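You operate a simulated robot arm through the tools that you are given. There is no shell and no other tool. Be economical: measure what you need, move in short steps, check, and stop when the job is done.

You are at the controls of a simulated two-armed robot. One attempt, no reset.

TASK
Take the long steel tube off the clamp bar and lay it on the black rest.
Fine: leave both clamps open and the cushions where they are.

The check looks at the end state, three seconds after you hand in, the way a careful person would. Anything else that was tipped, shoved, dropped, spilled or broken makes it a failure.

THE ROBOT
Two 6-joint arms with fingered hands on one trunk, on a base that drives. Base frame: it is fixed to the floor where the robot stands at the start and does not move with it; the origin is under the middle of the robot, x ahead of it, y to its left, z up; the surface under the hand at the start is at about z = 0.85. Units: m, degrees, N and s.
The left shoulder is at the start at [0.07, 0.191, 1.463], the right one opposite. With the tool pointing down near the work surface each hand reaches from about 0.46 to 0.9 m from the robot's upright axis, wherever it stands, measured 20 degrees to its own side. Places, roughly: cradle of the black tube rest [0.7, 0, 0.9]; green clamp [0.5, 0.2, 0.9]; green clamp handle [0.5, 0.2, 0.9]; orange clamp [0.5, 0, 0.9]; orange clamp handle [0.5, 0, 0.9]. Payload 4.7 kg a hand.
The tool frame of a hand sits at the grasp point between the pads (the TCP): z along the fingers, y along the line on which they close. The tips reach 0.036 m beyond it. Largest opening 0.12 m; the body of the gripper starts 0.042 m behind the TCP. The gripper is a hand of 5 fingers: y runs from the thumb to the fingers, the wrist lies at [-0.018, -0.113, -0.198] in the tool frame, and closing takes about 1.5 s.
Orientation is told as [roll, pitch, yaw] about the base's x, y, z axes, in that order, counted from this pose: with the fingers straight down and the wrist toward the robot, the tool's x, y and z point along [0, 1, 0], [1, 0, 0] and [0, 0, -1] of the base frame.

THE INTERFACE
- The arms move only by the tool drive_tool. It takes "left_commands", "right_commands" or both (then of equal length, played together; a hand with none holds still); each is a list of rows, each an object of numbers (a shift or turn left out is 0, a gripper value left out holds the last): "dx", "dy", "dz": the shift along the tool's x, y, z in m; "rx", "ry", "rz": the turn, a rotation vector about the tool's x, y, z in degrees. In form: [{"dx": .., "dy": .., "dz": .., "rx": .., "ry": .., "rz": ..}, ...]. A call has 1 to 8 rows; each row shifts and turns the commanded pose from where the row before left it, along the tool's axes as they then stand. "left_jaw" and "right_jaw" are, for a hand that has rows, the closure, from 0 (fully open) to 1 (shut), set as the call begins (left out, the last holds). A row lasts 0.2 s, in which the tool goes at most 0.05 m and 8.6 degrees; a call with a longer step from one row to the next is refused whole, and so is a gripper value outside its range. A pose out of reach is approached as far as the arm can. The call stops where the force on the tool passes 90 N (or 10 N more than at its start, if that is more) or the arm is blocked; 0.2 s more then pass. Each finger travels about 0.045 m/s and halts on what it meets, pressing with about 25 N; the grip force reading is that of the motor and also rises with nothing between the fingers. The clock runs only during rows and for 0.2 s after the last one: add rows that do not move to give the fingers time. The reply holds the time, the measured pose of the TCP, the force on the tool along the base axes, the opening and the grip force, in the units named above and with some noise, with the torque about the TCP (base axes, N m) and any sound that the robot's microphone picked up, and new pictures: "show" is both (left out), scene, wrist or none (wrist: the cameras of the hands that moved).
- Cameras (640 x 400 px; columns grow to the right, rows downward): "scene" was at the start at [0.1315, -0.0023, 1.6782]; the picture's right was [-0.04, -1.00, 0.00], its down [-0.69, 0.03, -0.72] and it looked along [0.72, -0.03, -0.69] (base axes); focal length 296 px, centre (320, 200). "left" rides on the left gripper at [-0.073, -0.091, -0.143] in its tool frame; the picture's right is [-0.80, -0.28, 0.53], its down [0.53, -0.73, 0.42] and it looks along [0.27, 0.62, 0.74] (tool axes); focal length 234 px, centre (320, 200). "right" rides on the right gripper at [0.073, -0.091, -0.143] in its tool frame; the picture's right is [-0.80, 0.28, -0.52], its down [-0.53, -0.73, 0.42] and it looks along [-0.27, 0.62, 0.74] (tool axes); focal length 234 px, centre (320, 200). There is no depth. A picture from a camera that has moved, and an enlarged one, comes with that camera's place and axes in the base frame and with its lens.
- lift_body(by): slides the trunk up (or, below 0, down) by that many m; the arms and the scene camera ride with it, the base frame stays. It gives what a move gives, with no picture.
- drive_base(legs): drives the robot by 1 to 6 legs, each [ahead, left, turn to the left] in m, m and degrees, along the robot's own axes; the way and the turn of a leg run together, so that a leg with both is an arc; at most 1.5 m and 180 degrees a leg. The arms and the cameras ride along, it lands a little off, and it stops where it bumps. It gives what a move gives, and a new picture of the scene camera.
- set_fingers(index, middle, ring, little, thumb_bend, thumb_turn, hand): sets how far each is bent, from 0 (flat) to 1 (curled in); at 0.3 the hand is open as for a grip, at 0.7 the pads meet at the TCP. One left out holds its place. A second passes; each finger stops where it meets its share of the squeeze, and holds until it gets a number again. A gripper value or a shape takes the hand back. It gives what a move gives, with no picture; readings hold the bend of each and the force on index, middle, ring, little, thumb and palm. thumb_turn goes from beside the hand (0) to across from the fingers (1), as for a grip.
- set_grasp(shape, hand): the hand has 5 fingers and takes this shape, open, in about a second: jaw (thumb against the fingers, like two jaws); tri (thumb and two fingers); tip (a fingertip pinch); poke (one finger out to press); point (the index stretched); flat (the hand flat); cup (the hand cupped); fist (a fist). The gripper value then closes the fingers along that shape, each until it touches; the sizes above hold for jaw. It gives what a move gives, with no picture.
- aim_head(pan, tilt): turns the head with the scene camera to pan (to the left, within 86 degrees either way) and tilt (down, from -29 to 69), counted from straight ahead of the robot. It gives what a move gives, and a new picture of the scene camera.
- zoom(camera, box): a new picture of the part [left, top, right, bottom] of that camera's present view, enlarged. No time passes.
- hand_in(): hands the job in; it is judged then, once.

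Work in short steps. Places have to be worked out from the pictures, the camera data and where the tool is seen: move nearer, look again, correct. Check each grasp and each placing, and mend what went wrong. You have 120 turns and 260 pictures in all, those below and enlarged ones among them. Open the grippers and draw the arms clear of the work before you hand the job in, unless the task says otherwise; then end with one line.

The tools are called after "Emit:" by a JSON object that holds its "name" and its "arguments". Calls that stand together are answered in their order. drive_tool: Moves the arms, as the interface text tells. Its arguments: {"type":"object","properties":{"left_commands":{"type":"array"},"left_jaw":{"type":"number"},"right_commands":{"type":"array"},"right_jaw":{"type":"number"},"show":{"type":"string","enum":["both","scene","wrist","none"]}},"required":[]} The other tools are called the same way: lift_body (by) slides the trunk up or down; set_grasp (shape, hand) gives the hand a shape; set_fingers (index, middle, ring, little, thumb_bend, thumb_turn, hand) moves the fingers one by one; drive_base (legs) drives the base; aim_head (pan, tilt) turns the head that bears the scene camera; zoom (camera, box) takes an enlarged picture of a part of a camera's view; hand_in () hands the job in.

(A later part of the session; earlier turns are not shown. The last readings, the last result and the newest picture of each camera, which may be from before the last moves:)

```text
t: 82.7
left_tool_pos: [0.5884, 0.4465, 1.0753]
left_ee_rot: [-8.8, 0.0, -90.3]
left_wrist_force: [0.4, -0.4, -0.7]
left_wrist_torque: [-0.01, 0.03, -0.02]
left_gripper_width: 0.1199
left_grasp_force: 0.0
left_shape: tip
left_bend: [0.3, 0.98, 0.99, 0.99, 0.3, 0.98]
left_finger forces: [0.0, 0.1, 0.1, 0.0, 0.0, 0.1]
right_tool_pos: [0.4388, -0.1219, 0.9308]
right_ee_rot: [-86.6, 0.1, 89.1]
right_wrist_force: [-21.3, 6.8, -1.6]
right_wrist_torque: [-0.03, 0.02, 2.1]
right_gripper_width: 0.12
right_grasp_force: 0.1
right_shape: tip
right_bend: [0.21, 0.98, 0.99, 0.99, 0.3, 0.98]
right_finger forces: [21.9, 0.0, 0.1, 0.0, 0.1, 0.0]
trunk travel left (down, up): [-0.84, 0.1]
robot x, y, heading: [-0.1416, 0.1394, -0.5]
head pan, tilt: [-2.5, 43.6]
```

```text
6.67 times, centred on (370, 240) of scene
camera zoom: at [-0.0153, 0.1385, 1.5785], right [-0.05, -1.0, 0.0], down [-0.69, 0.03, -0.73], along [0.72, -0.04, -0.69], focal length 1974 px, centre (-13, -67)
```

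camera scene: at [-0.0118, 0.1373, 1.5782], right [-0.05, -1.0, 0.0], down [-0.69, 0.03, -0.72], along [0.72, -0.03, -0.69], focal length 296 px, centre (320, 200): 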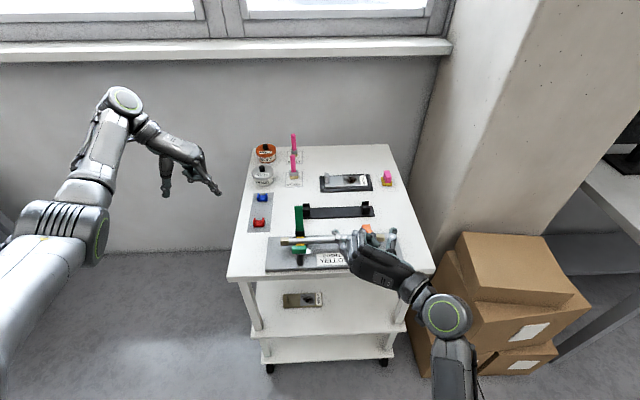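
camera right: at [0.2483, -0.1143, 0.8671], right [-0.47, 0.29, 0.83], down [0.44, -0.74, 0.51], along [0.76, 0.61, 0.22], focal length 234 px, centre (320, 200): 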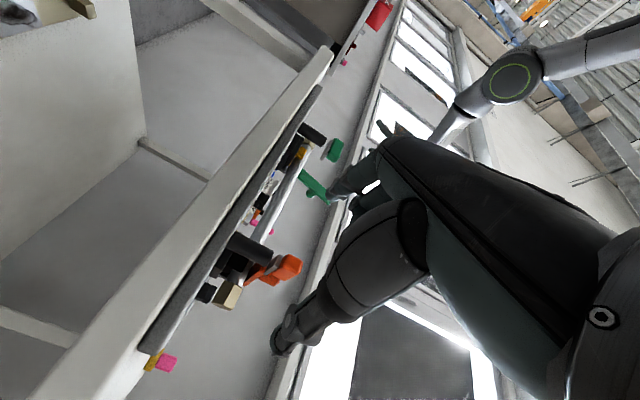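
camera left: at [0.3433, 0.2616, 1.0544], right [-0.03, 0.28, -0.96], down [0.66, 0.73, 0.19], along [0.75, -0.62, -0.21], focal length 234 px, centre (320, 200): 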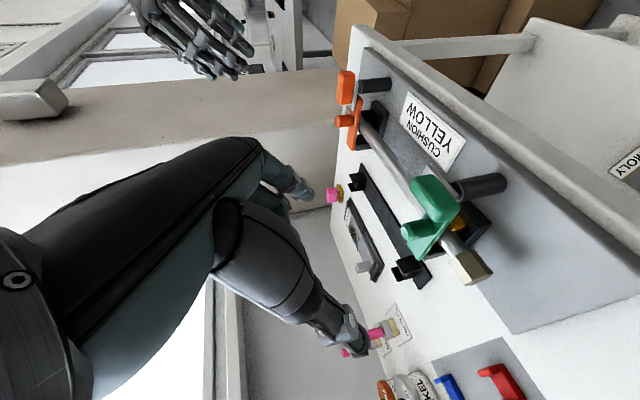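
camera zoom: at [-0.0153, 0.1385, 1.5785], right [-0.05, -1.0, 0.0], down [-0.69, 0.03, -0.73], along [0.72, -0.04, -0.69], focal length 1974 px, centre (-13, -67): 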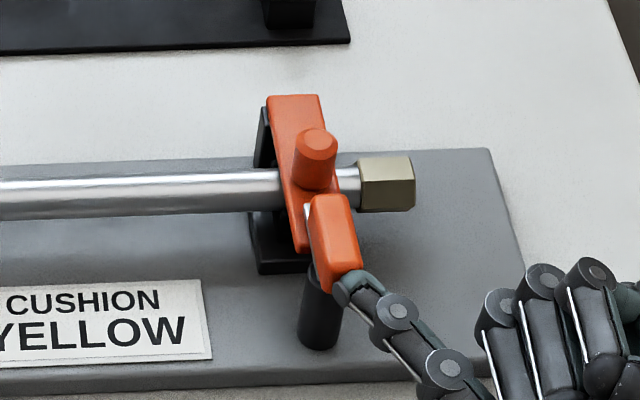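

The index slipped past the end without turning it. I back out and pinch the orange handle so I can turn it firmly.

Emit:
{"name": "drive_tool", "arguments": {"right_commands": [{"dz": -0.025}, {"dz": -0.02}, {"dy": 0.045}, {"dy": 0.048}, {}], "show": "none"}}

Emit:
{"name": "drive_tool", "arguments": {"right_commands": [{"dz": 0.03}, {"dz": 0.025}, {"dz": 0.012}], "show": "none"}}

Emit:
{"name": "zoom", "arguments": {"camera": "scene", "box": [330, 210, 410, 270]}}

Emit:
{"name": "zoom", "arguments": {"camera": "right", "box": [240, 180, 380, 320]}}

```text
t: 83.9
left_tool_pos: [0.591, 0.4471, 1.0738]
left_ee_rot: [-8.9, 0.1, -90.2]
left_wrist_force: [0.6, -0.2, 0.0]
left_wrist_torque: [0.0, 0.02, -0.04]
left_gripper_width: 0.1198
left_grasp_force: 0.1
left_shape: tip
left_bend: [0.3, 0.98, 0.99, 0.99, 0.3, 0.98]
left_finger forces: [0.0, 0.0, 0.1, 0.0, 0.0, 0.1]
right_tool_pos: [0.395, -0.0278, 0.9355]
right_ee_rot: [-86.6, 0.0, 89.1]
right_wrist_force: [0.0, -0.2, -0.1]
right_wrist_torque: [0.02, 0.01, 0.02]
right_gripper_width: 0.12
right_grasp_force: 0.0
right_shape: tip
right_bend: [0.3, 0.98, 0.99, 0.99, 0.3, 0.98]
right_finger forces: [0.0, 0.1, 0.0, 0.0, 0.0, 0.0]
trunk travel left (down, up): [-0.84, 0.1]
robot x, y, heading: [-0.141, 0.1451, -0.2]
head pan, tilt: [-2.5, 43.6]
```

```text
t: 84.7
left_tool_pos: [0.5906, 0.4497, 1.0721]
left_ee_rot: [-9.1, 0.0, -90.2]
left_wrist_force: [0.7, -0.2, 0.2]
left_wrist_torque: [-0.01, 0.0, -0.02]
left_gripper_width: 0.1198
left_grasp_force: 0.1
left_shape: tip
left_bend: [0.3, 0.98, 0.99, 0.99, 0.3, 0.98]
left_finger forces: [0.0, 0.1, 0.1, 0.1, 0.0, 0.0]
right_tool_pos: [0.4622, -0.0283, 0.9287]
right_ee_rot: [-86.5, 0.1, 89.0]
right_wrist_force: [-0.1, -0.7, 0.8]
right_wrist_torque: [-0.02, -0.02, 0.03]
right_gripper_width: 0.1199
right_grasp_force: 0.0
right_shape: tip
right_bend: [0.3, 0.98, 0.99, 0.99, 0.3, 0.98]
right_finger forces: [0.1, 0.0, 0.0, 0.1, 0.1, 0.0]
trunk travel left (down, up): [-0.84, 0.1]
robot x, y, heading: [-0.1443, 0.1434, -0.1]
head pan, tilt: [-2.5, 43.6]
```

```text
6.67 times, centred on (370, 240) of scene
camera zoom: at [-0.0116, 0.1396, 1.5782], right [-0.05, -1.0, 0.0], down [-0.69, 0.03, -0.72], along [0.72, -0.03, -0.69], focal length 1974 px, centre (-13, -67)
```

zoom: 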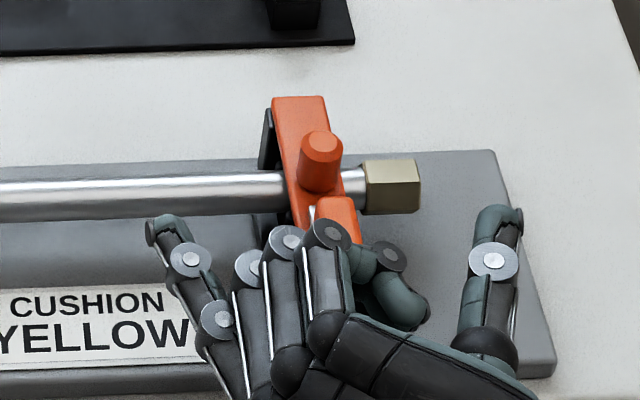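

```text
2.86 times, centred on (310, 250) of right
camera zoom: at [0.3147, -0.1155, 0.8651], right [-0.47, 0.29, 0.83], down [0.44, -0.74, 0.51], along [0.76, 0.61, 0.22], focal length 669 px, centre (349, 57)
```

zoom: 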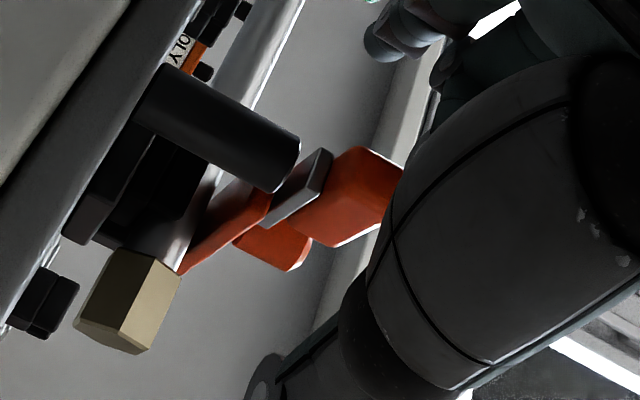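

Pinch, then push −y.

Emit:
{"name": "drive_tool", "arguments": {"right_commands": [{"dx": -0.003}, {}, {}, {}, {}, {}, {}, {}], "right_jaw": 1, "show": "none"}}

Emit:
{"name": "drive_tool", "arguments": {"right_commands": [{"dy": -0.005}, {"dy": -0.005}, {"dy": -0.005}, {"dy": -0.005}], "show": "none"}}

Emit:
{"name": "zoom", "arguments": {"camera": "scene", "box": [330, 210, 410, 270]}}

Emit:
{"name": "zoom", "arguments": {"camera": "right", "box": [240, 180, 380, 320]}}

```text
t: 86.5
left_tool_pos: [0.5924, 0.4488, 1.0715]
left_ee_rot: [-9.0, 0.1, -90.2]
left_wrist_force: [-0.7, 0.2, -0.9]
left_wrist_torque: [-0.03, -0.03, 0.0]
left_gripper_width: 0.1199
left_grasp_force: 0.1
left_shape: tip
left_bend: [0.3, 0.98, 0.99, 0.99, 0.3, 0.98]
left_finger forces: [0.0, 0.0, 0.0, 0.1, 0.1, 0.0]
right_tool_pos: [0.4641, -0.028, 0.9324]
right_ee_rot: [-86.6, 0.2, 89.2]
right_wrist_force: [1.0, 0.1, 0.7]
right_wrist_torque: [0.03, -0.02, 0.03]
right_gripper_width: 0.0108
right_grasp_force: 25.3
right_shape: tip
right_bend: [0.71, 1.0, 1.0, 1.0, 0.73, 1.0]
right_finger forces: [22.2, 0.0, 0.0, 0.0, 22.2, 0.1]
trunk travel left (down, up): [-0.84, 0.1]
robot x, y, heading: [-0.1439, 0.1449, -0.1]
head pan, tilt: [-2.5, 43.6]
```

```text
t: 87.5
left_tool_pos: [0.5904, 0.4534, 1.0704]
left_ee_rot: [-9.0, -0.3, -90.2]
left_wrist_force: [-1.0, 0.0, 0.5]
left_wrist_torque: [-0.04, -0.03, -0.01]
left_gripper_width: 0.1197
left_grasp_force: 0.1
left_shape: tip
left_bend: [0.3, 0.98, 0.99, 0.99, 0.3, 0.98]
left_finger forces: [0.0, 0.1, 0.0, 0.0, 0.1, 0.1]
right_tool_pos: [0.4634, -0.043, 0.9315]
right_ee_rot: [-86.6, 0.1, 89.4]
right_wrist_force: [3.9, 25.9, -1.9]
right_wrist_torque: [0.02, 0.07, 0.37]
right_gripper_width: 0.0115
right_grasp_force: 25.6
right_shape: tip
right_bend: [0.57, 1.0, 1.0, 1.0, 0.77, 1.0]
right_finger forces: [37.8, 0.0, 0.0, 0.0, 11.2, 0.1]
trunk travel left (down, up): [-0.84, 0.1]
robot x, y, heading: [-0.1432, 0.1435, -0.1]
head pan, tilt: [-2.5, 43.6]
```

```text
6.67 times, centred on (370, 240) of scene
camera zoom: at [-0.0108, 0.1448, 1.5781], right [-0.05, -1.0, 0.0], down [-0.69, 0.03, -0.72], along [0.72, -0.04, -0.69], focal length 1974 px, centre (-13, -67)
```

zoom: 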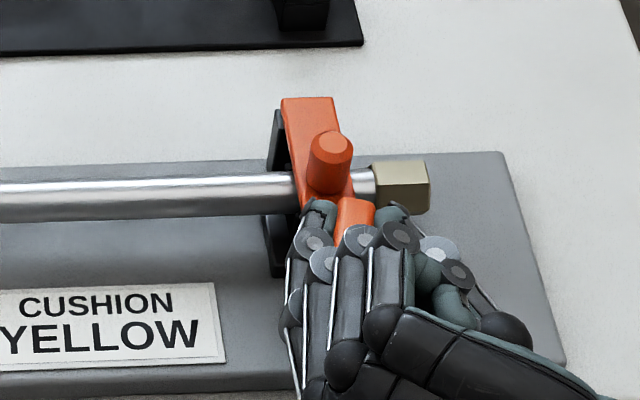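

```text
2.86 times, centred on (310, 250) of right
camera zoom: at [0.3159, -0.1313, 0.8678], right [-0.47, 0.29, 0.83], down [0.45, -0.74, 0.51], along [0.76, 0.61, 0.22], focal length 669 px, centre (349, 57)
```

zoom: 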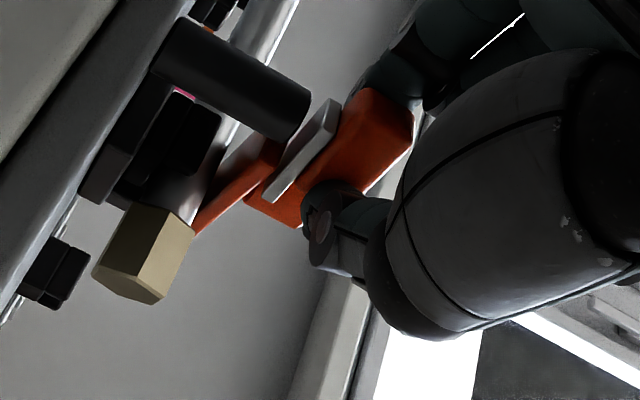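

−y at 26 N only back-drove the index (contact is close to the pivot). I relax and try +y with the thumb pushing, adding hand yaw for torque.

Emit:
{"name": "drive_tool", "arguments": {"right_commands": [{"dy": 0.01}, {"dy": 0.01}, {"dy": 0.005, "rx": 3}, {"dy": 0.005, "rx": 3}, {"dy": 0.004, "rx": 3}], "show": "none"}}

Emit:
{"name": "zoom", "arguments": {"camera": "scene", "box": [330, 210, 410, 270]}}

Emit:
{"name": "zoom", "arguments": {"camera": "right", "box": [240, 180, 380, 320]}}

```text
t: 88.7
left_tool_pos: [0.5919, 0.4448, 1.0732]
left_ee_rot: [-9.0, 0.0, -90.2]
left_wrist_force: [-0.5, -0.5, 0.1]
left_wrist_torque: [-0.01, 0.02, 0.05]
left_gripper_width: 0.1196
left_grasp_force: 0.0
left_shape: tip
left_bend: [0.3, 0.98, 0.99, 0.99, 0.3, 0.98]
left_finger forces: [0.0, 0.1, 0.1, 0.0, 0.0, 0.1]
right_tool_pos: [0.4658, -0.0159, 0.9315]
right_ee_rot: [-86.8, 0.5, 79.9]
right_wrist_force: [2.2, -20.7, 6.3]
right_wrist_torque: [-0.04, -0.16, -0.48]
right_gripper_width: 0.0107
right_grasp_force: 24.6
right_shape: tip
right_bend: [0.71, 1.0, 1.0, 1.0, 0.71, 1.0]
right_finger forces: [12.3, 0.0, 0.0, 0.1, 32.7, 0.0]
trunk travel left (down, up): [-0.84, 0.1]
robot x, y, heading: [-0.1401, 0.1417, -0.2]
head pan, tilt: [-2.5, 43.6]
```

```text
6.67 times, centred on (370, 240) of scene
camera zoom: at [-0.0116, 0.1361, 1.5782], right [-0.05, -1.0, 0.0], down [-0.69, 0.03, -0.72], along [0.72, -0.03, -0.69], focal length 1974 px, centre (-13, -67)
```

zoom: 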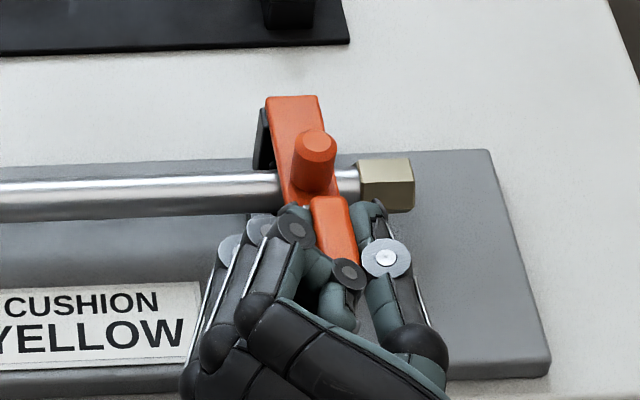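

```text
2.86 times, centred on (310, 250) of right
camera zoom: at [0.3049, -0.0797, 0.8681], right [-0.42, 0.37, 0.83], down [0.32, -0.8, 0.51], along [0.85, 0.48, 0.22], focal length 669 px, centre (349, 57)
```

zoom: 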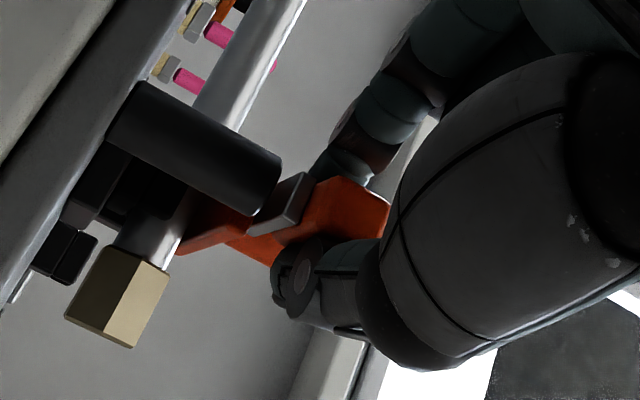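

Turning moment is building (thumb 33 N). I continue +y with yaw.

Emit:
{"name": "drive_tool", "arguments": {"right_commands": [{"dy": 0.005, "rx": 4}, {"dy": 0.005, "rx": 4}, {"dy": 0.005, "rx": 4}, {"dy": 0.005, "rx": 4}], "show": "none"}}

Emit:
{"name": "zoom", "arguments": {"camera": "scene", "box": [330, 210, 410, 270]}}

Emit:
{"name": "zoom", "arguments": {"camera": "right", "box": [240, 180, 380, 320]}}

```text
t: 89.8
left_tool_pos: [0.5786, 0.4619, 1.0775]
left_ee_rot: [-8.5, -0.2, -89.8]
left_wrist_force: [-0.7, 0.6, 0.2]
left_wrist_torque: [0.02, -0.04, 0.01]
left_gripper_width: 0.1201
left_grasp_force: 0.0
left_shape: tip
left_bend: [0.3, 0.98, 0.99, 0.99, 0.3, 0.98]
left_finger forces: [0.0, 0.0, 0.0, 0.0, 0.0, 0.1]
right_tool_pos: [0.4644, -0.0373, 0.9271]
right_ee_rot: [-91.5, 9.0, 65.8]
right_wrist_force: [-37.1, 42.3, 20.8]
right_wrist_torque: [0.18, -0.75, 0.89]
right_gripper_width: 0.0144
right_grasp_force: 24.6
right_shape: tip
right_bend: [0.57, 1.0, 1.0, 1.0, 0.78, 1.0]
right_finger forces: [36.3, 37.4, 0.0, 0.0, 21.3, 0.0]
trunk travel left (down, up): [-0.84, 0.1]
robot x, y, heading: [-0.1444, 0.1464, 0.2]
head pan, tilt: [-2.5, 43.6]
stopped in row 4 (right hand): the arm was blocked; the commanded pose is now the measured one
```

```text
6.67 times, centred on (370, 240) of scene
camera zoom: at [-0.0252, 0.1496, 1.5795], right [-0.04, -1.0, 0.0], down [-0.68, 0.02, -0.73], along [0.73, -0.03, -0.68], focal length 1974 px, centre (-13, -67)
```

zoom: 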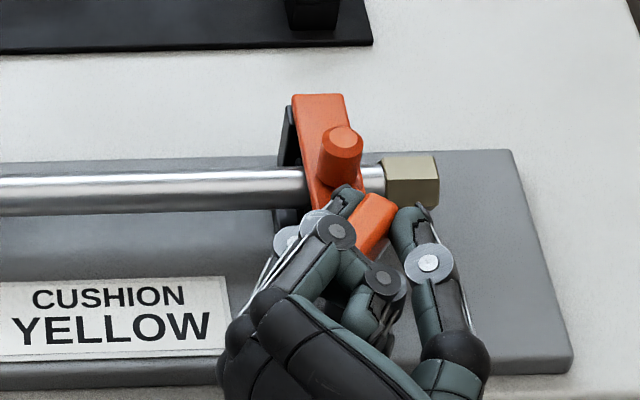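

```text
2.86 times, centred on (310, 250) of right
camera zoom: at [0.2943, -0.0709, 0.8659], right [-0.33, 0.59, 0.74], down [0.11, -0.75, 0.65], along [0.94, 0.3, 0.18], focal length 669 px, centre (349, 57)
```

zoom: 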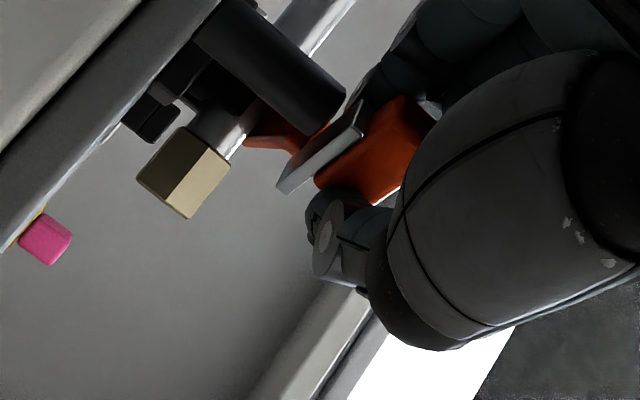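

It broke free: the orange handle has turned ~30° with its tip to +y (same sense as the green). I release, back off, straighten, and will use the closed fingertips as a poker from the −y side.

Emit:
{"name": "drive_tool", "arguments": {"right_commands": [{}, {}, {}, {}, {}, {"dz": -0.03}, {"dz": -0.03}, {}], "right_jaw": 0, "show": "none"}}

Emit:
{"name": "zoom", "arguments": {"camera": "scene", "box": [330, 210, 410, 270]}}

```text
t: 91.8
left_tool_pos: [0.5894, 0.4542, 1.0723]
left_ee_rot: [-8.9, 0.1, -89.9]
left_wrist_force: [0.7, 0.3, 0.1]
left_wrist_torque: [-0.01, 0.03, 0.0]
left_gripper_width: 0.1197
left_grasp_force: 0.1
left_shape: tip
left_bend: [0.3, 0.98, 0.99, 0.99, 0.3, 0.98]
left_finger forces: [0.0, 0.0, 0.1, 0.0, 0.0, 0.0]
right_tool_pos: [0.4214, -0.061, 0.9116]
right_ee_rot: [-94.4, 15.6, 66.7]
right_wrist_force: [0.2, 0.4, 0.5]
right_wrist_torque: [-0.07, -0.01, 0.03]
right_gripper_width: 0.1199
right_grasp_force: 0.0
right_shape: tip
right_bend: [0.3, 0.98, 0.99, 0.99, 0.3, 0.98]
right_finger forces: [0.1, 0.0, 0.0, 0.0, 0.1, 0.0]
trunk travel left (down, up): [-0.84, 0.1]
robot x, y, heading: [-0.1442, 0.144, 0.4]
head pan, tilt: [-2.5, 43.6]
stopped in row 8 (right hand): the arm was blocked; the commanded pose is now the measured one
```

```text
6.67 times, centred on (370, 240) of scene
camera zoom: at [-0.0114, 0.1399, 1.5781], right [-0.04, -1.0, 0.0], down [-0.69, 0.03, -0.72], along [0.72, -0.03, -0.69], focal length 1974 px, centre (-13, -67)
```

zoom: 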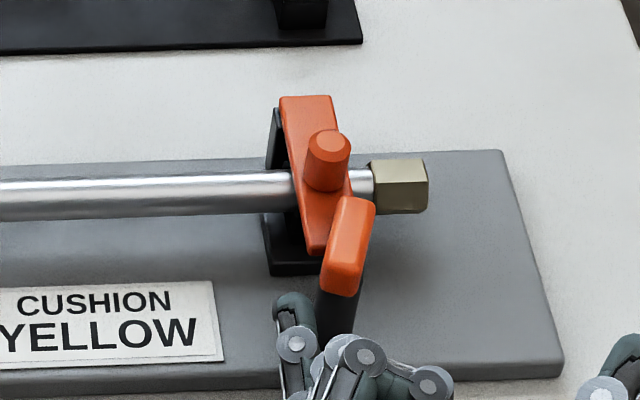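

I raise the hand and straighten it.

Emit:
{"name": "drive_tool", "arguments": {"right_commands": [{"dx": -0.03, "dy": -0.02}, {"dx": -0.03, "dy": -0.02}, {"rz": 5.2, "rx": -6}, {"rz": 5.2, "rx": -6}, {"rz": 5.2, "rx": -6}, {"rx": -5}, {}], "right_jaw": 1, "show": "none"}}

```text
t: 93.4
left_tool_pos: [0.5879, 0.4547, 1.0728]
left_ee_rot: [-9.0, 0.0, -89.8]
left_wrist_force: [0.4, 0.6, -0.9]
left_wrist_torque: [-0.02, 0.01, -0.02]
left_gripper_width: 0.1199
left_grasp_force: 0.0
left_shape: tip
left_bend: [0.3, 0.98, 0.99, 0.99, 0.3, 0.98]
left_finger forces: [0.0, 0.1, 0.0, 0.0, 0.1, 0.0]
right_tool_pos: [0.4074, -0.0771, 0.9821]
right_ee_rot: [-91.8, 0.8, 90.7]
right_wrist_force: [0.1, 0.0, 0.8]
right_wrist_torque: [0.02, -0.02, -0.03]
right_gripper_width: 0.0479
right_grasp_force: 6.9
right_shape: tip
right_bend: [0.37, 0.98, 0.99, 0.99, 0.55, 1.0]
right_finger forces: [0.0, 0.0, 0.1, 0.0, 0.1, 0.1]
trunk travel left (down, up): [-0.84, 0.1]
robot x, y, heading: [-0.1435, 0.1473, 0.1]
head pan, tilt: [-2.5, 43.6]
```

Straight again. I bring the closed fingertips down beside the handle's end on its −y side and sweep to +y.

Emit:
{"name": "drive_tool", "arguments": {"right_commands": [{"dx": 0.025}, {"dx": 0.025}, {"dz": 0.017}, {"dz": 0.017}, {}], "show": "none"}}

Emit:
{"name": "zoom", "arguments": {"camera": "scene", "box": [330, 210, 410, 270]}}

```text
t: 94.6
left_tool_pos: [0.5882, 0.4545, 1.0719]
left_ee_rot: [-8.8, -0.1, -89.9]
left_wrist_force: [-0.4, 0.6, -0.3]
left_wrist_torque: [-0.02, -0.02, 0.02]
left_gripper_width: 0.1197
left_grasp_force: 0.0
left_shape: tip
left_bend: [0.3, 0.98, 0.99, 0.99, 0.3, 0.98]
left_finger forces: [0.0, 0.0, 0.0, 0.1, 0.0, 0.0]
right_tool_pos: [0.4431, -0.0807, 0.9326]
right_ee_rot: [-91.8, 0.9, 90.6]
right_wrist_force: [0.0, 0.5, 1.0]
right_wrist_torque: [0.01, 0.0, -0.01]
right_gripper_width: 0.0149
right_grasp_force: 24.9
right_shape: tip
right_bend: [0.73, 1.0, 1.0, 1.0, 0.64, 1.0]
right_finger forces: [0.1, 0.0, 0.0, 0.0, 0.0, 0.1]
trunk travel left (down, up): [-0.84, 0.1]
robot x, y, heading: [-0.1415, 0.147, 0.2]
head pan, tilt: [-2.5, 43.6]
```

```text
6.67 times, centred on (370, 240) of scene
camera zoom: at [-0.0134, 0.1409, 1.5783], right [-0.04, -1.0, 0.0], down [-0.69, 0.03, -0.72], along [0.72, -0.03, -0.69], focal length 1974 px, centre (-13, -67)
```

zoom: 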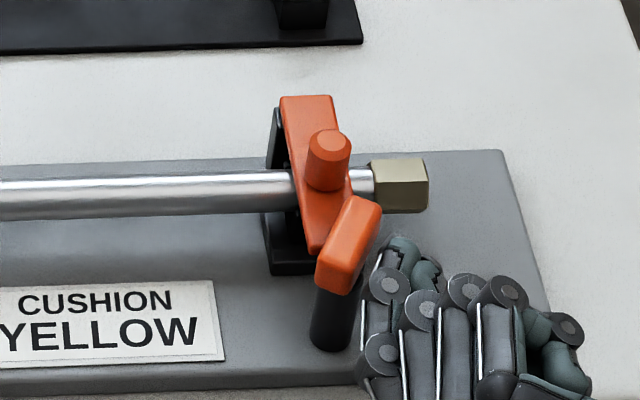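

Emit:
{"name": "drive_tool", "arguments": {"right_commands": [{"dz": -0.004, "dy": 0.008}, {"dy": 0.01}, {"dy": 0.01}, {"dy": 0.01}], "show": "none"}}

Emit:
{"name": "zoom", "arguments": {"camera": "scene", "box": [330, 210, 410, 270]}}

```text
t: 95.6
left_tool_pos: [0.587, 0.4553, 1.0732]
left_ee_rot: [-8.8, 0.0, -89.9]
left_wrist_force: [0.9, 0.0, -0.7]
left_wrist_torque: [0.05, 0.0, -0.01]
left_gripper_width: 0.1198
left_grasp_force: 0.1
left_shape: tip
left_bend: [0.3, 0.98, 0.99, 0.99, 0.3, 0.98]
left_finger forces: [0.1, 0.0, 0.0, 0.0, 0.0, 0.0]
right_tool_pos: [0.4389, -0.039, 0.9351]
right_ee_rot: [-91.9, 0.7, 90.7]
right_wrist_force: [-12.5, -0.9, 1.3]
right_wrist_torque: [0.08, -0.11, 0.34]
right_gripper_width: 0.0151
right_grasp_force: 25.0
right_shape: tip
right_bend: [0.74, 1.0, 1.0, 1.0, 0.64, 1.0]
right_finger forces: [0.0, 0.1, 0.0, 0.0, 0.0, 0.0]
trunk travel left (down, up): [-0.84, 0.1]
robot x, y, heading: [-0.1398, 0.1449, -0.1]
head pan, tilt: [-2.5, 43.6]
```

```text
6.67 times, centred on (370, 240) of scene
camera zoom: at [-0.0145, 0.141, 1.5784], right [-0.04, -1.0, 0.0], down [-0.69, 0.03, -0.73], along [0.72, -0.03, -0.69], focal length 1974 px, centre (-13, -67)
```

zoom: 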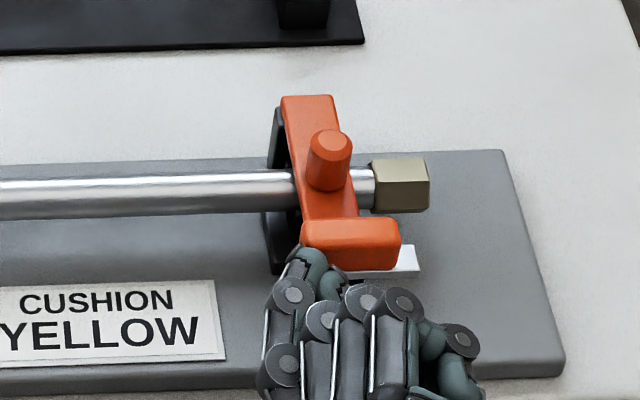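

The orange latch is at 90° now. I back off, rise, and tilt the right hand to 55° above the orange knob.

Emit:
{"name": "drive_tool", "arguments": {"right_commands": [{"dz": -0.03}, {"dx": -0.045}, {"dx": -0.04}, {"ry": 8}, {"ry": 8}, {"ry": 8}, {"ry": 8}, {"ry": 5}], "right_jaw": 0, "show": "none"}}

Emit:
{"name": "drive_tool", "arguments": {"right_commands": [{"dz": 0.0246, "dx": -0.0172}, {"dz": 0.0246, "dx": -0.0172}, {"dz": 0.0246, "dx": -0.0172}, {}], "show": "wrist"}}

Emit:
{"name": "zoom", "arguments": {"camera": "right", "box": [140, 150, 300, 290]}}

```text
t: 97.4
left_tool_pos: [0.5897, 0.454, 1.0718]
left_ee_rot: [-9.0, 0.0, -89.9]
left_wrist_force: [0.4, -0.5, -0.5]
left_wrist_torque: [-0.05, 0.02, 0.02]
left_gripper_width: 0.1199
left_grasp_force: 0.2
left_shape: tip
left_bend: [0.3, 0.98, 0.99, 0.99, 0.3, 0.98]
left_finger forces: [0.0, 0.0, 0.0, 0.1, 0.0, 0.0]
right_tool_pos: [0.4056, -0.0403, 1.0155]
right_ee_rot: [-54.6, 0.8, 90.6]
right_wrist_force: [0.1, -1.0, 0.0]
right_wrist_torque: [-0.02, -0.02, 0.0]
right_gripper_width: 0.1198
right_grasp_force: 0.0
right_shape: tip
right_bend: [0.3, 0.98, 0.99, 0.99, 0.3, 0.98]
right_finger forces: [0.0, 0.0, 0.0, 0.0, 0.1, 0.0]
trunk travel left (down, up): [-0.84, 0.1]
robot x, y, heading: [-0.1475, 0.1452, 0.1]
head pan, tilt: [-2.5, 43.6]
```

```text
t: 98.4
left_tool_pos: [0.589, 0.4546, 1.0722]
left_ee_rot: [-8.9, 0.0, -89.8]
left_wrist_force: [-0.1, -0.8, -0.1]
left_wrist_torque: [-0.01, -0.02, 0.03]
left_gripper_width: 0.12
left_grasp_force: 0.0
left_shape: tip
left_bend: [0.3, 0.98, 0.99, 0.99, 0.3, 0.98]
left_finger forces: [0.0, 0.1, 0.0, 0.0, 0.1, 0.0]
right_tool_pos: [0.4972, -0.0387, 1.015]
right_ee_rot: [-54.9, 0.9, 90.5]
right_wrist_force: [-0.6, 0.4, 0.1]
right_wrist_torque: [-0.02, 0.0, 0.0]
right_gripper_width: 0.1197
right_grasp_force: 0.0
right_shape: tip
right_bend: [0.3, 0.98, 0.99, 0.99, 0.3, 0.98]
right_finger forces: [0.0, 0.1, 0.1, 0.1, 0.1, 0.0]
trunk travel left (down, up): [-0.84, 0.1]
robot x, y, heading: [-0.1448, 0.1428, 0.4]
head pan, tilt: [-2.5, 43.6]
camera right: at [0.3395, -0.1295, 1.0402], right [0.03, 0.29, 0.96], down [0.66, -0.72, 0.2], along [0.75, 0.63, -0.22], focal length 234 px, centre (320, 200)
```

right: 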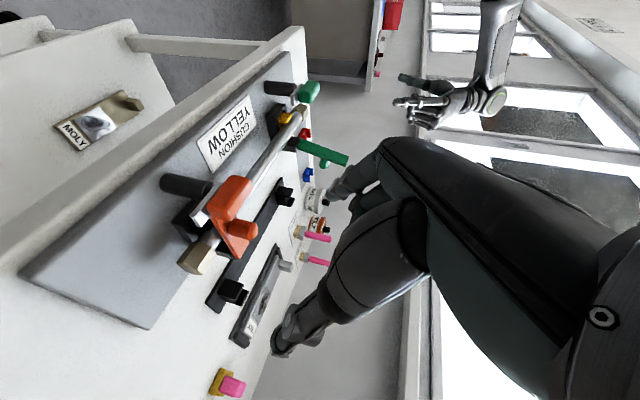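

```text
2.86 times, centred on (220, 220) of right
camera zoom: at [0.3395, -0.1295, 1.0402], right [0.03, 0.29, 0.96], down [0.66, -0.72, 0.2], along [0.75, 0.63, -0.22], focal length 669 px, centre (606, 143)
```

zoom: 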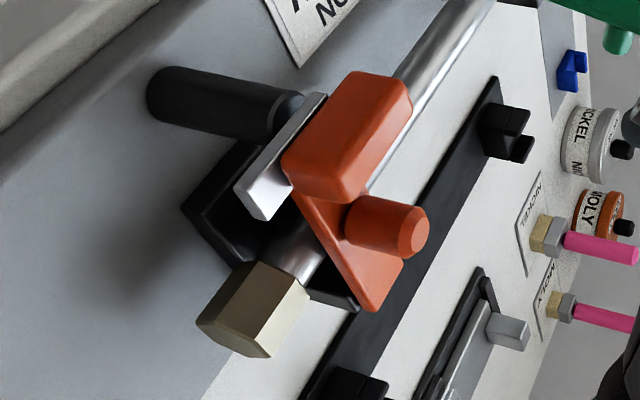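

Orange knob at ≈(0.527, −0.031), top 0.936. I use the same recipe as the successful green try: descend to (0.520, −0.031, 0.937), close, and begin the arc.

Emit:
{"name": "drive_tool", "arguments": {"right_commands": [{"dz": 0.0213, "dx": 0.0168, "dy": 0.0025}, {"dz": 0.0213, "dx": 0.0168, "dy": 0.0025}, {"dz": 0.0213, "dx": 0.0168, "dy": 0.0025}, {}], "show": "none"}}

Emit:
{"name": "zoom", "arguments": {"camera": "right", "box": [230, 180, 390, 320]}}

Emit:
{"name": "drive_tool", "arguments": {"right_commands": [{}, {}, {}, {}, {}, {}, {}, {}], "right_jaw": 1, "show": "none"}}

Emit:
{"name": "zoom", "arguments": {"camera": "right", "box": [230, 180, 390, 320]}}

```text
t: 99.4
left_tool_pos: [0.5895, 0.4536, 1.0725]
left_ee_rot: [-9.1, 0.0, -89.9]
left_wrist_force: [-0.6, 0.2, 0.4]
left_wrist_torque: [-0.04, -0.01, -0.03]
left_gripper_width: 0.1198
left_grasp_force: 0.0
left_shape: tip
left_bend: [0.3, 0.98, 0.99, 0.99, 0.3, 0.98]
left_finger forces: [0.1, 0.0, 0.0, 0.0, 0.1, 0.0]
right_tool_pos: [0.5191, -0.0297, 0.9383]
right_ee_rot: [-54.8, 0.8, 90.6]
right_wrist_force: [0.4, -0.6, 0.2]
right_wrist_torque: [-0.01, -0.04, 0.01]
right_gripper_width: 0.1198
right_grasp_force: 0.0
right_shape: tip
right_bend: [0.3, 0.98, 0.99, 0.99, 0.3, 0.98]
right_finger forces: [0.0, 0.0, 0.0, 0.1, 0.0, 0.0]
trunk travel left (down, up): [-0.84, 0.1]
robot x, y, heading: [-0.1423, 0.1456, 0.0]
head pan, tilt: [-2.5, 43.6]
```

```text
2.86 times, centred on (310, 250) of right
camera zoom: at [0.3616, -0.121, 0.9613], right [0.03, 0.29, 0.96], down [0.66, -0.72, 0.2], along [0.75, 0.63, -0.22], focal length 669 px, centre (349, 57)
```

zoom: 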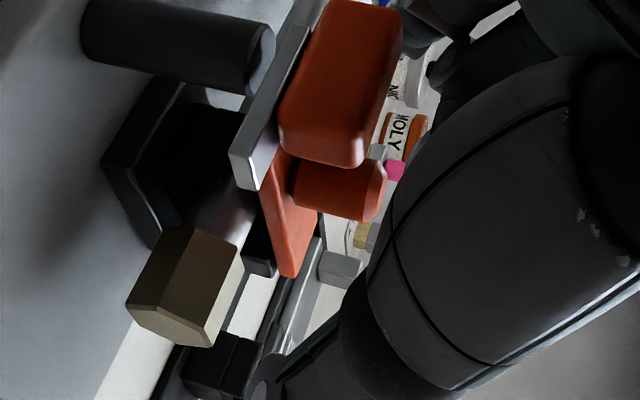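

```text
t: 101.2
left_tool_pos: [0.5906, 0.4535, 1.0713]
left_ee_rot: [-9.0, 0.1, -89.9]
left_wrist_force: [0.0, -0.7, 0.3]
left_wrist_torque: [0.0, 0.02, -0.02]
left_gripper_width: 0.1198
left_grasp_force: 0.0
left_shape: tip
left_bend: [0.3, 0.98, 0.99, 0.99, 0.3, 0.98]
left_finger forces: [0.0, 0.0, 0.0, 0.1, 0.0, 0.0]
right_tool_pos: [0.5217, -0.0308, 0.9375]
right_ee_rot: [-54.9, 0.9, 90.6]
right_wrist_force: [11.3, -0.8, -0.4]
right_wrist_torque: [0.05, -0.2, -0.02]
right_gripper_width: 0.0074
right_grasp_force: 25.5
right_shape: tip
right_bend: [0.7, 1.0, 1.0, 1.0, 0.73, 1.0]
right_finger forces: [24.5, 0.0, 0.0, 0.0, 21.9, 0.0]
trunk travel left (down, up): [-0.84, 0.1]
robot x, y, heading: [-0.1413, 0.1417, 0.3]
head pan, tilt: [-2.5, 43.6]
```

```text
2.86 times, centred on (310, 250) of right
camera zoom: at [0.3634, -0.1211, 0.9612], right [0.03, 0.29, 0.96], down [0.66, -0.72, 0.2], along [0.75, 0.63, -0.22], focal length 669 px, centre (349, 57)
```

zoom: 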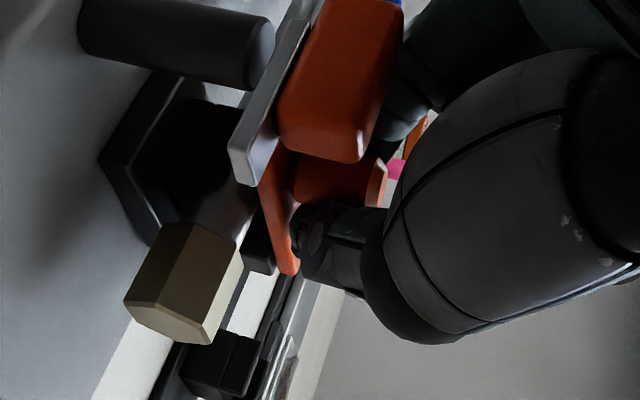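

Identical to the good green grip. I run the mirrored arc.

Emit:
{"name": "drive_tool", "arguments": {"right_commands": [{"dx": -0.005, "dz": -0.001, "ry": 4}, {"dx": -0.005, "dz": -0.001, "ry": 5}, {"dx": -0.0048, "dz": -0.0008, "ry": 5}, {"dx": -0.0048, "dz": -0.0008, "ry": 5}], "show": "none"}}

Emit:
{"name": "drive_tool", "arguments": {"right_commands": [{"dx": -0.0045, "dz": 0.001, "ry": 5}, {"dx": -0.0045, "dz": 0.0005, "ry": 5}, {"dx": -0.0045, "dz": -0.0002, "ry": 5}, {"dx": -0.0045, "dz": -0.0002, "ry": 5}], "show": "none"}}

Emit:
{"name": "zoom", "arguments": {"camera": "scene", "box": [330, 180, 430, 270]}}

```text
t: 102.2
left_tool_pos: [0.5914, 0.4548, 1.0685]
left_ee_rot: [-9.2, -0.1, -89.7]
left_wrist_force: [-1.1, -0.4, -0.2]
left_wrist_torque: [-0.01, 0.02, 0.02]
left_gripper_width: 0.1197
left_grasp_force: 0.1
left_shape: tip
left_bend: [0.3, 0.98, 0.99, 0.99, 0.3, 0.98]
left_finger forces: [0.0, 0.0, 0.1, 0.0, 0.0, 0.0]
right_tool_pos: [0.5326, -0.0303, 0.9523]
right_ee_rot: [-35.5, 0.8, 90.5]
right_wrist_force: [18.1, 3.1, -10.4]
right_wrist_torque: [0.15, -0.31, -0.05]
right_gripper_width: 0.0072
right_grasp_force: 25.1
right_shape: tip
right_bend: [0.7, 1.0, 1.0, 1.0, 0.73, 1.0]
right_finger forces: [29.5, 0.1, 0.1, 0.0, 20.8, 0.0]
trunk travel left (down, up): [-0.84, 0.1]
robot x, y, heading: [-0.1423, 0.1439, -0.0]
head pan, tilt: [-2.5, 43.6]
```

```text
t: 103.2
left_tool_pos: [0.59, 0.4544, 1.0708]
left_ee_rot: [-9.2, 0.0, -90.0]
left_wrist_force: [-1.0, -0.5, -0.4]
left_wrist_torque: [0.01, -0.01, 0.0]
left_gripper_width: 0.1196
left_grasp_force: 0.0
left_shape: tip
left_bend: [0.3, 0.98, 0.99, 0.99, 0.3, 0.98]
left_finger forces: [0.1, 0.0, 0.0, 0.0, 0.0, 0.0]
right_tool_pos: [0.5462, -0.0303, 0.9623]
right_ee_rot: [-15.7, 0.9, 90.7]
right_wrist_force: [12.4, 4.8, -3.6]
right_wrist_torque: [0.37, -0.52, -0.14]
right_gripper_width: 0.0074
right_grasp_force: 24.7
right_shape: tip
right_bend: [0.7, 1.0, 1.0, 1.0, 0.74, 1.0]
right_finger forces: [34.8, 0.1, 0.0, 0.0, 18.8, 0.0]
trunk travel left (down, up): [-0.84, 0.1]
robot x, y, heading: [-0.1432, 0.1461, 0.1]
head pan, tilt: [-2.5, 43.6]
```

```text
4.44 times, centred on (380, 225) of scene
camera zoom: at [-0.0099, 0.1417, 1.578], right [-0.04, -1.0, 0.0], down [-0.69, 0.03, -0.72], along [0.72, -0.03, -0.69], focal length 1316 px, centre (53, 89)
```

zoom: 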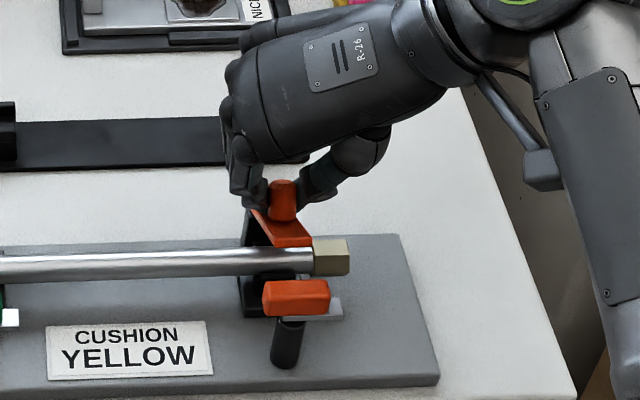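

About 45–50° up. Continue as with the green one.

Emit:
{"name": "drive_tool", "arguments": {"right_commands": [{"dx": -0.0047, "dz": 0.001, "ry": 5}, {"dx": -0.0047, "dz": 0.0005, "ry": 5}, {"dx": -0.0045, "ry": 5}, {"dx": -0.0045, "dz": -0.0003, "ry": 5}, {"dx": -0.0045, "dz": -0.0003, "ry": 5}], "show": "none"}}

Emit:
{"name": "zoom", "arguments": {"camera": "scene", "box": [330, 180, 430, 270]}}

```text
t: 104.4
left_tool_pos: [0.5895, 0.4548, 1.0721]
left_ee_rot: [-9.0, 0.1, -89.8]
left_wrist_force: [-0.6, 0.7, -0.4]
left_wrist_torque: [-0.01, -0.01, -0.01]
left_gripper_width: 0.1199
left_grasp_force: 0.0
left_shape: tip
left_bend: [0.3, 0.98, 0.99, 0.99, 0.3, 0.98]
left_finger forces: [0.0, 0.0, 0.0, 0.0, 0.0, 0.0]
right_tool_pos: [0.5687, -0.0306, 0.9639]
right_ee_rot: [9.4, 0.8, 90.6]
right_wrist_force: [1.4, 1.4, -0.2]
right_wrist_torque: [-0.16, -0.04, -0.04]
right_gripper_width: 0.0077
right_grasp_force: 24.7
right_shape: tip
right_bend: [0.71, 1.0, 1.0, 1.0, 0.75, 1.0]
right_finger forces: [21.7, 0.1, 0.1, 0.1, 18.4, 0.0]
trunk travel left (down, up): [-0.84, 0.1]
robot x, y, heading: [-0.1441, 0.1423, -0.1]
head pan, tilt: [-2.5, 43.6]
```

```text
4.44 times, centred on (380, 225) of scene
camera zoom: at [-0.0115, 0.1412, 1.5781], right [-0.04, -1.0, 0.0], down [-0.69, 0.03, -0.72], along [0.72, -0.03, -0.69], focal length 1316 px, centre (53, 89)
```

zoom: 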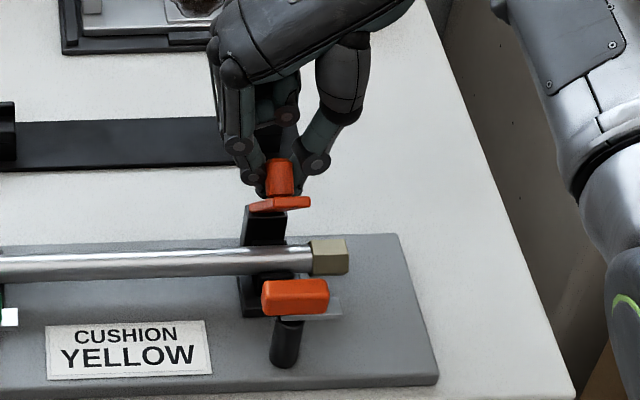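

Still held at ~70°. Now I drag forward past vertical.

Emit:
{"name": "drive_tool", "arguments": {"right_commands": [{"dx": -0.005}, {"dx": -0.005}, {"dx": -0.005, "dz": 0.001}, {"dx": -0.005, "dz": 0.001}, {"dx": -0.005, "dz": 0.001}, {"dx": -0.005, "dz": 0.001}], "show": "none"}}

Emit:
{"name": "zoom", "arguments": {"camera": "scene", "box": [330, 170, 430, 260]}}

```text
t: 105.8
left_tool_pos: [0.587, 0.4546, 1.0717]
left_ee_rot: [-9.0, 0.0, -89.9]
left_wrist_force: [-0.9, -0.2, 0.3]
left_wrist_torque: [-0.04, -0.01, 0.01]
left_gripper_width: 0.1196
left_grasp_force: 0.0
left_shape: tip
left_bend: [0.3, 0.98, 0.99, 0.99, 0.3, 0.98]
left_finger forces: [0.0, 0.1, 0.0, 0.1, 0.1, 0.0]
right_tool_pos: [0.5973, -0.0315, 0.9548]
right_ee_rot: [9.2, 0.7, 90.6]
right_wrist_force: [-0.3, -0.6, 0.4]
right_wrist_torque: [-0.01, 0.01, 0.02]
right_gripper_width: 0.0078
right_grasp_force: 24.7
right_shape: tip
right_bend: [0.71, 1.0, 1.0, 1.0, 0.75, 1.0]
right_finger forces: [0.0, 0.0, 0.0, 0.1, 0.1, 0.1]
trunk travel left (down, up): [-0.84, 0.1]
robot x, y, heading: [-0.1446, 0.1431, -0.0]
head pan, tilt: [-2.5, 43.6]
```

```text
4.44 times, centred on (380, 215) of scene
camera zoom: at [-0.0124, 0.141, 1.5782], right [-0.04, -1.0, 0.0], down [-0.69, 0.03, -0.72], along [0.72, -0.03, -0.69], focal length 1316 px, centre (53, 133)
```

zoom: 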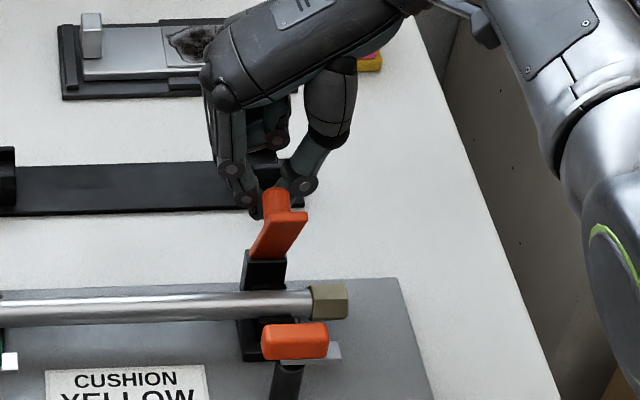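

Emit:
{"name": "drive_tool", "arguments": {"right_commands": [{"dx": -0.005, "dz": 0.001}, {"dx": -0.005, "dz": 0.001}, {"dx": -0.004, "dz": 0.001}, {}], "show": "none"}}

Emit:
{"name": "zoom", "arguments": {"camera": "scene", "box": [330, 170, 430, 260]}}

Emit:
{"name": "zoom", "arguments": {"camera": "left", "box": [320, 0, 640, 200]}}

```text
t: 106.8
left_tool_pos: [0.5893, 0.4544, 1.0724]
left_ee_rot: [-9.0, 0.0, -89.8]
left_wrist_force: [-0.5, -1.3, -0.5]
left_wrist_torque: [-0.03, -0.02, 0.0]
left_gripper_width: 0.1196
left_grasp_force: 0.1
left_shape: tip
left_bend: [0.3, 0.98, 0.99, 0.99, 0.3, 0.98]
left_finger forces: [0.0, 0.2, 0.0, 0.1, 0.0, 0.1]
right_tool_pos: [0.6115, -0.0309, 0.9498]
right_ee_rot: [9.2, 0.8, 90.6]
right_wrist_force: [-0.3, 0.7, -0.5]
right_wrist_torque: [0.0, 0.04, 0.0]
right_gripper_width: 0.008
right_grasp_force: 25.0
right_shape: tip
right_bend: [0.71, 1.0, 1.0, 1.0, 0.75, 1.0]
right_finger forces: [0.1, 0.0, 0.0, 0.0, 0.0, 0.0]
trunk travel left (down, up): [-0.84, 0.1]
robot x, y, heading: [-0.1439, 0.1446, 0.3]
head pan, tilt: [-2.5, 43.6]
```

```text
4.44 times, centred on (380, 215) of scene
camera zoom: at [-0.0124, 0.1407, 1.5782], right [-0.04, -1.0, 0.0], down [-0.69, 0.03, -0.72], along [0.72, -0.03, -0.69], focal length 1316 px, centre (53, 133)
```

zoom: 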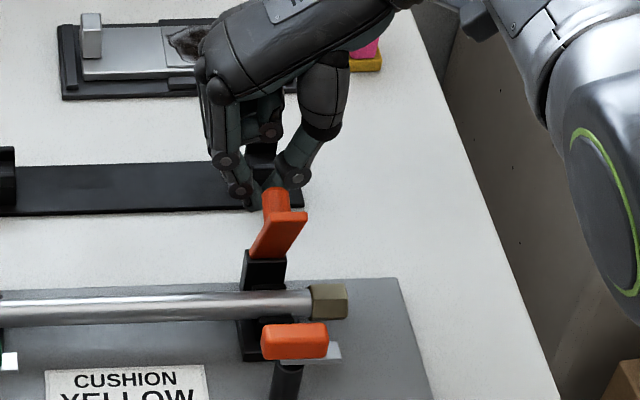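

```text
2.00 times, centred on (480, 100) of left
camera zoom: at [0.539, 0.5442, 1.226], right [-0.88, 0.28, -0.39], down [0.46, 0.73, -0.5], along [0.15, -0.62, -0.77], focal length 468 px, centre (0, 400)
```

zoom: 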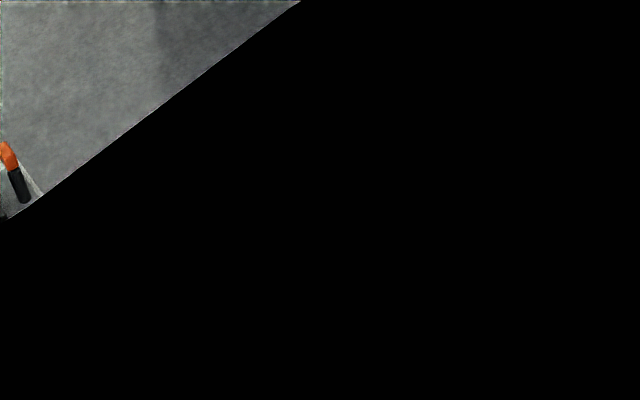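

The fingers slipped ahead but the arm stays at ~78°. I go up, back over, and push its front face forward with the fist-side of the hand.

Emit:
{"name": "drive_tool", "arguments": {"right_commands": [{"dz": -0.045}, {"dz": -0.045}, {"dz": -0.04}, {"dx": 0.045}, {"dx": 0.045}, {"dx": 0.045}, {"dx": 0.03}], "show": "none"}}

Emit:
{"name": "zoom", "arguments": {"camera": "scene", "box": [310, 160, 430, 260]}}

Emit:
{"name": "zoom", "arguments": {"camera": "right", "box": [100, 150, 400, 350]}}

```text
t: 108.4
left_tool_pos: [0.5893, 0.4529, 1.0725]
left_ee_rot: [-9.0, 0.1, -89.9]
left_wrist_force: [0.2, -0.1, -0.5]
left_wrist_torque: [0.04, 0.02, -0.02]
left_gripper_width: 0.1199
left_grasp_force: 0.0
left_shape: tip
left_bend: [0.3, 0.98, 0.99, 0.99, 0.3, 0.98]
left_finger forces: [0.0, 0.1, 0.0, 0.0, 0.0, 0.0]
right_tool_pos: [0.5087, -0.0241, 1.0643]
right_ee_rot: [8.8, -0.1, 90.0]
right_wrist_force: [0.9, -0.5, -0.1]
right_wrist_torque: [-0.01, 0.04, -0.01]
right_gripper_width: 0.0075
right_grasp_force: 24.8
right_shape: tip
right_bend: [0.71, 1.0, 1.0, 1.0, 0.75, 1.0]
right_finger forces: [0.0, 0.0, 0.1, 0.0, 0.0, 0.0]
right hand out of reach, approached as far as the arm can: row 6, 7
trunk travel left (down, up): [-0.84, 0.1]
robot x, y, heading: [-0.1468, 0.1459, 0.1]
head pan, tilt: [-2.5, 43.6]
```

```text
4.00 times, centred on (370, 210) of scene
camera zoom: at [-0.0119, 0.1399, 1.5781], right [-0.04, -1.0, 0.0], down [-0.69, 0.03, -0.72], along [0.72, -0.03, -0.69], focal length 1184 px, centre (120, 160)
```

zoom: 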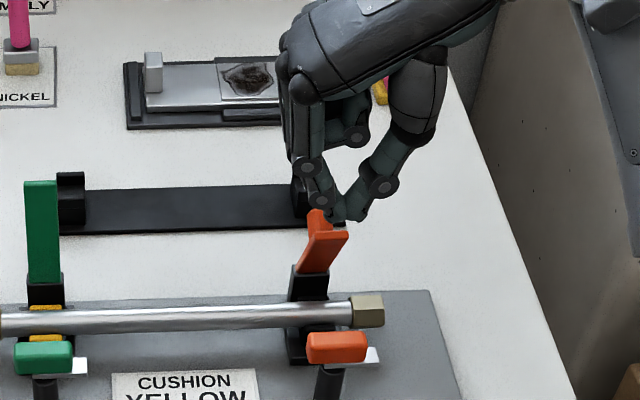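

```text
2.00 times, centred on (250, 250) of right
camera zoom: at [0.4599, -0.1153, 1.2168], right [0.87, 0.28, 0.4], down [0.46, -0.73, -0.5], along [0.15, 0.62, -0.77], focal length 468 px, centre (460, 100)
```

zoom: 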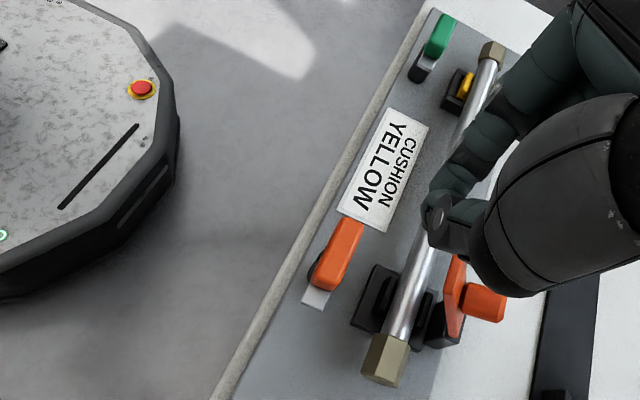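

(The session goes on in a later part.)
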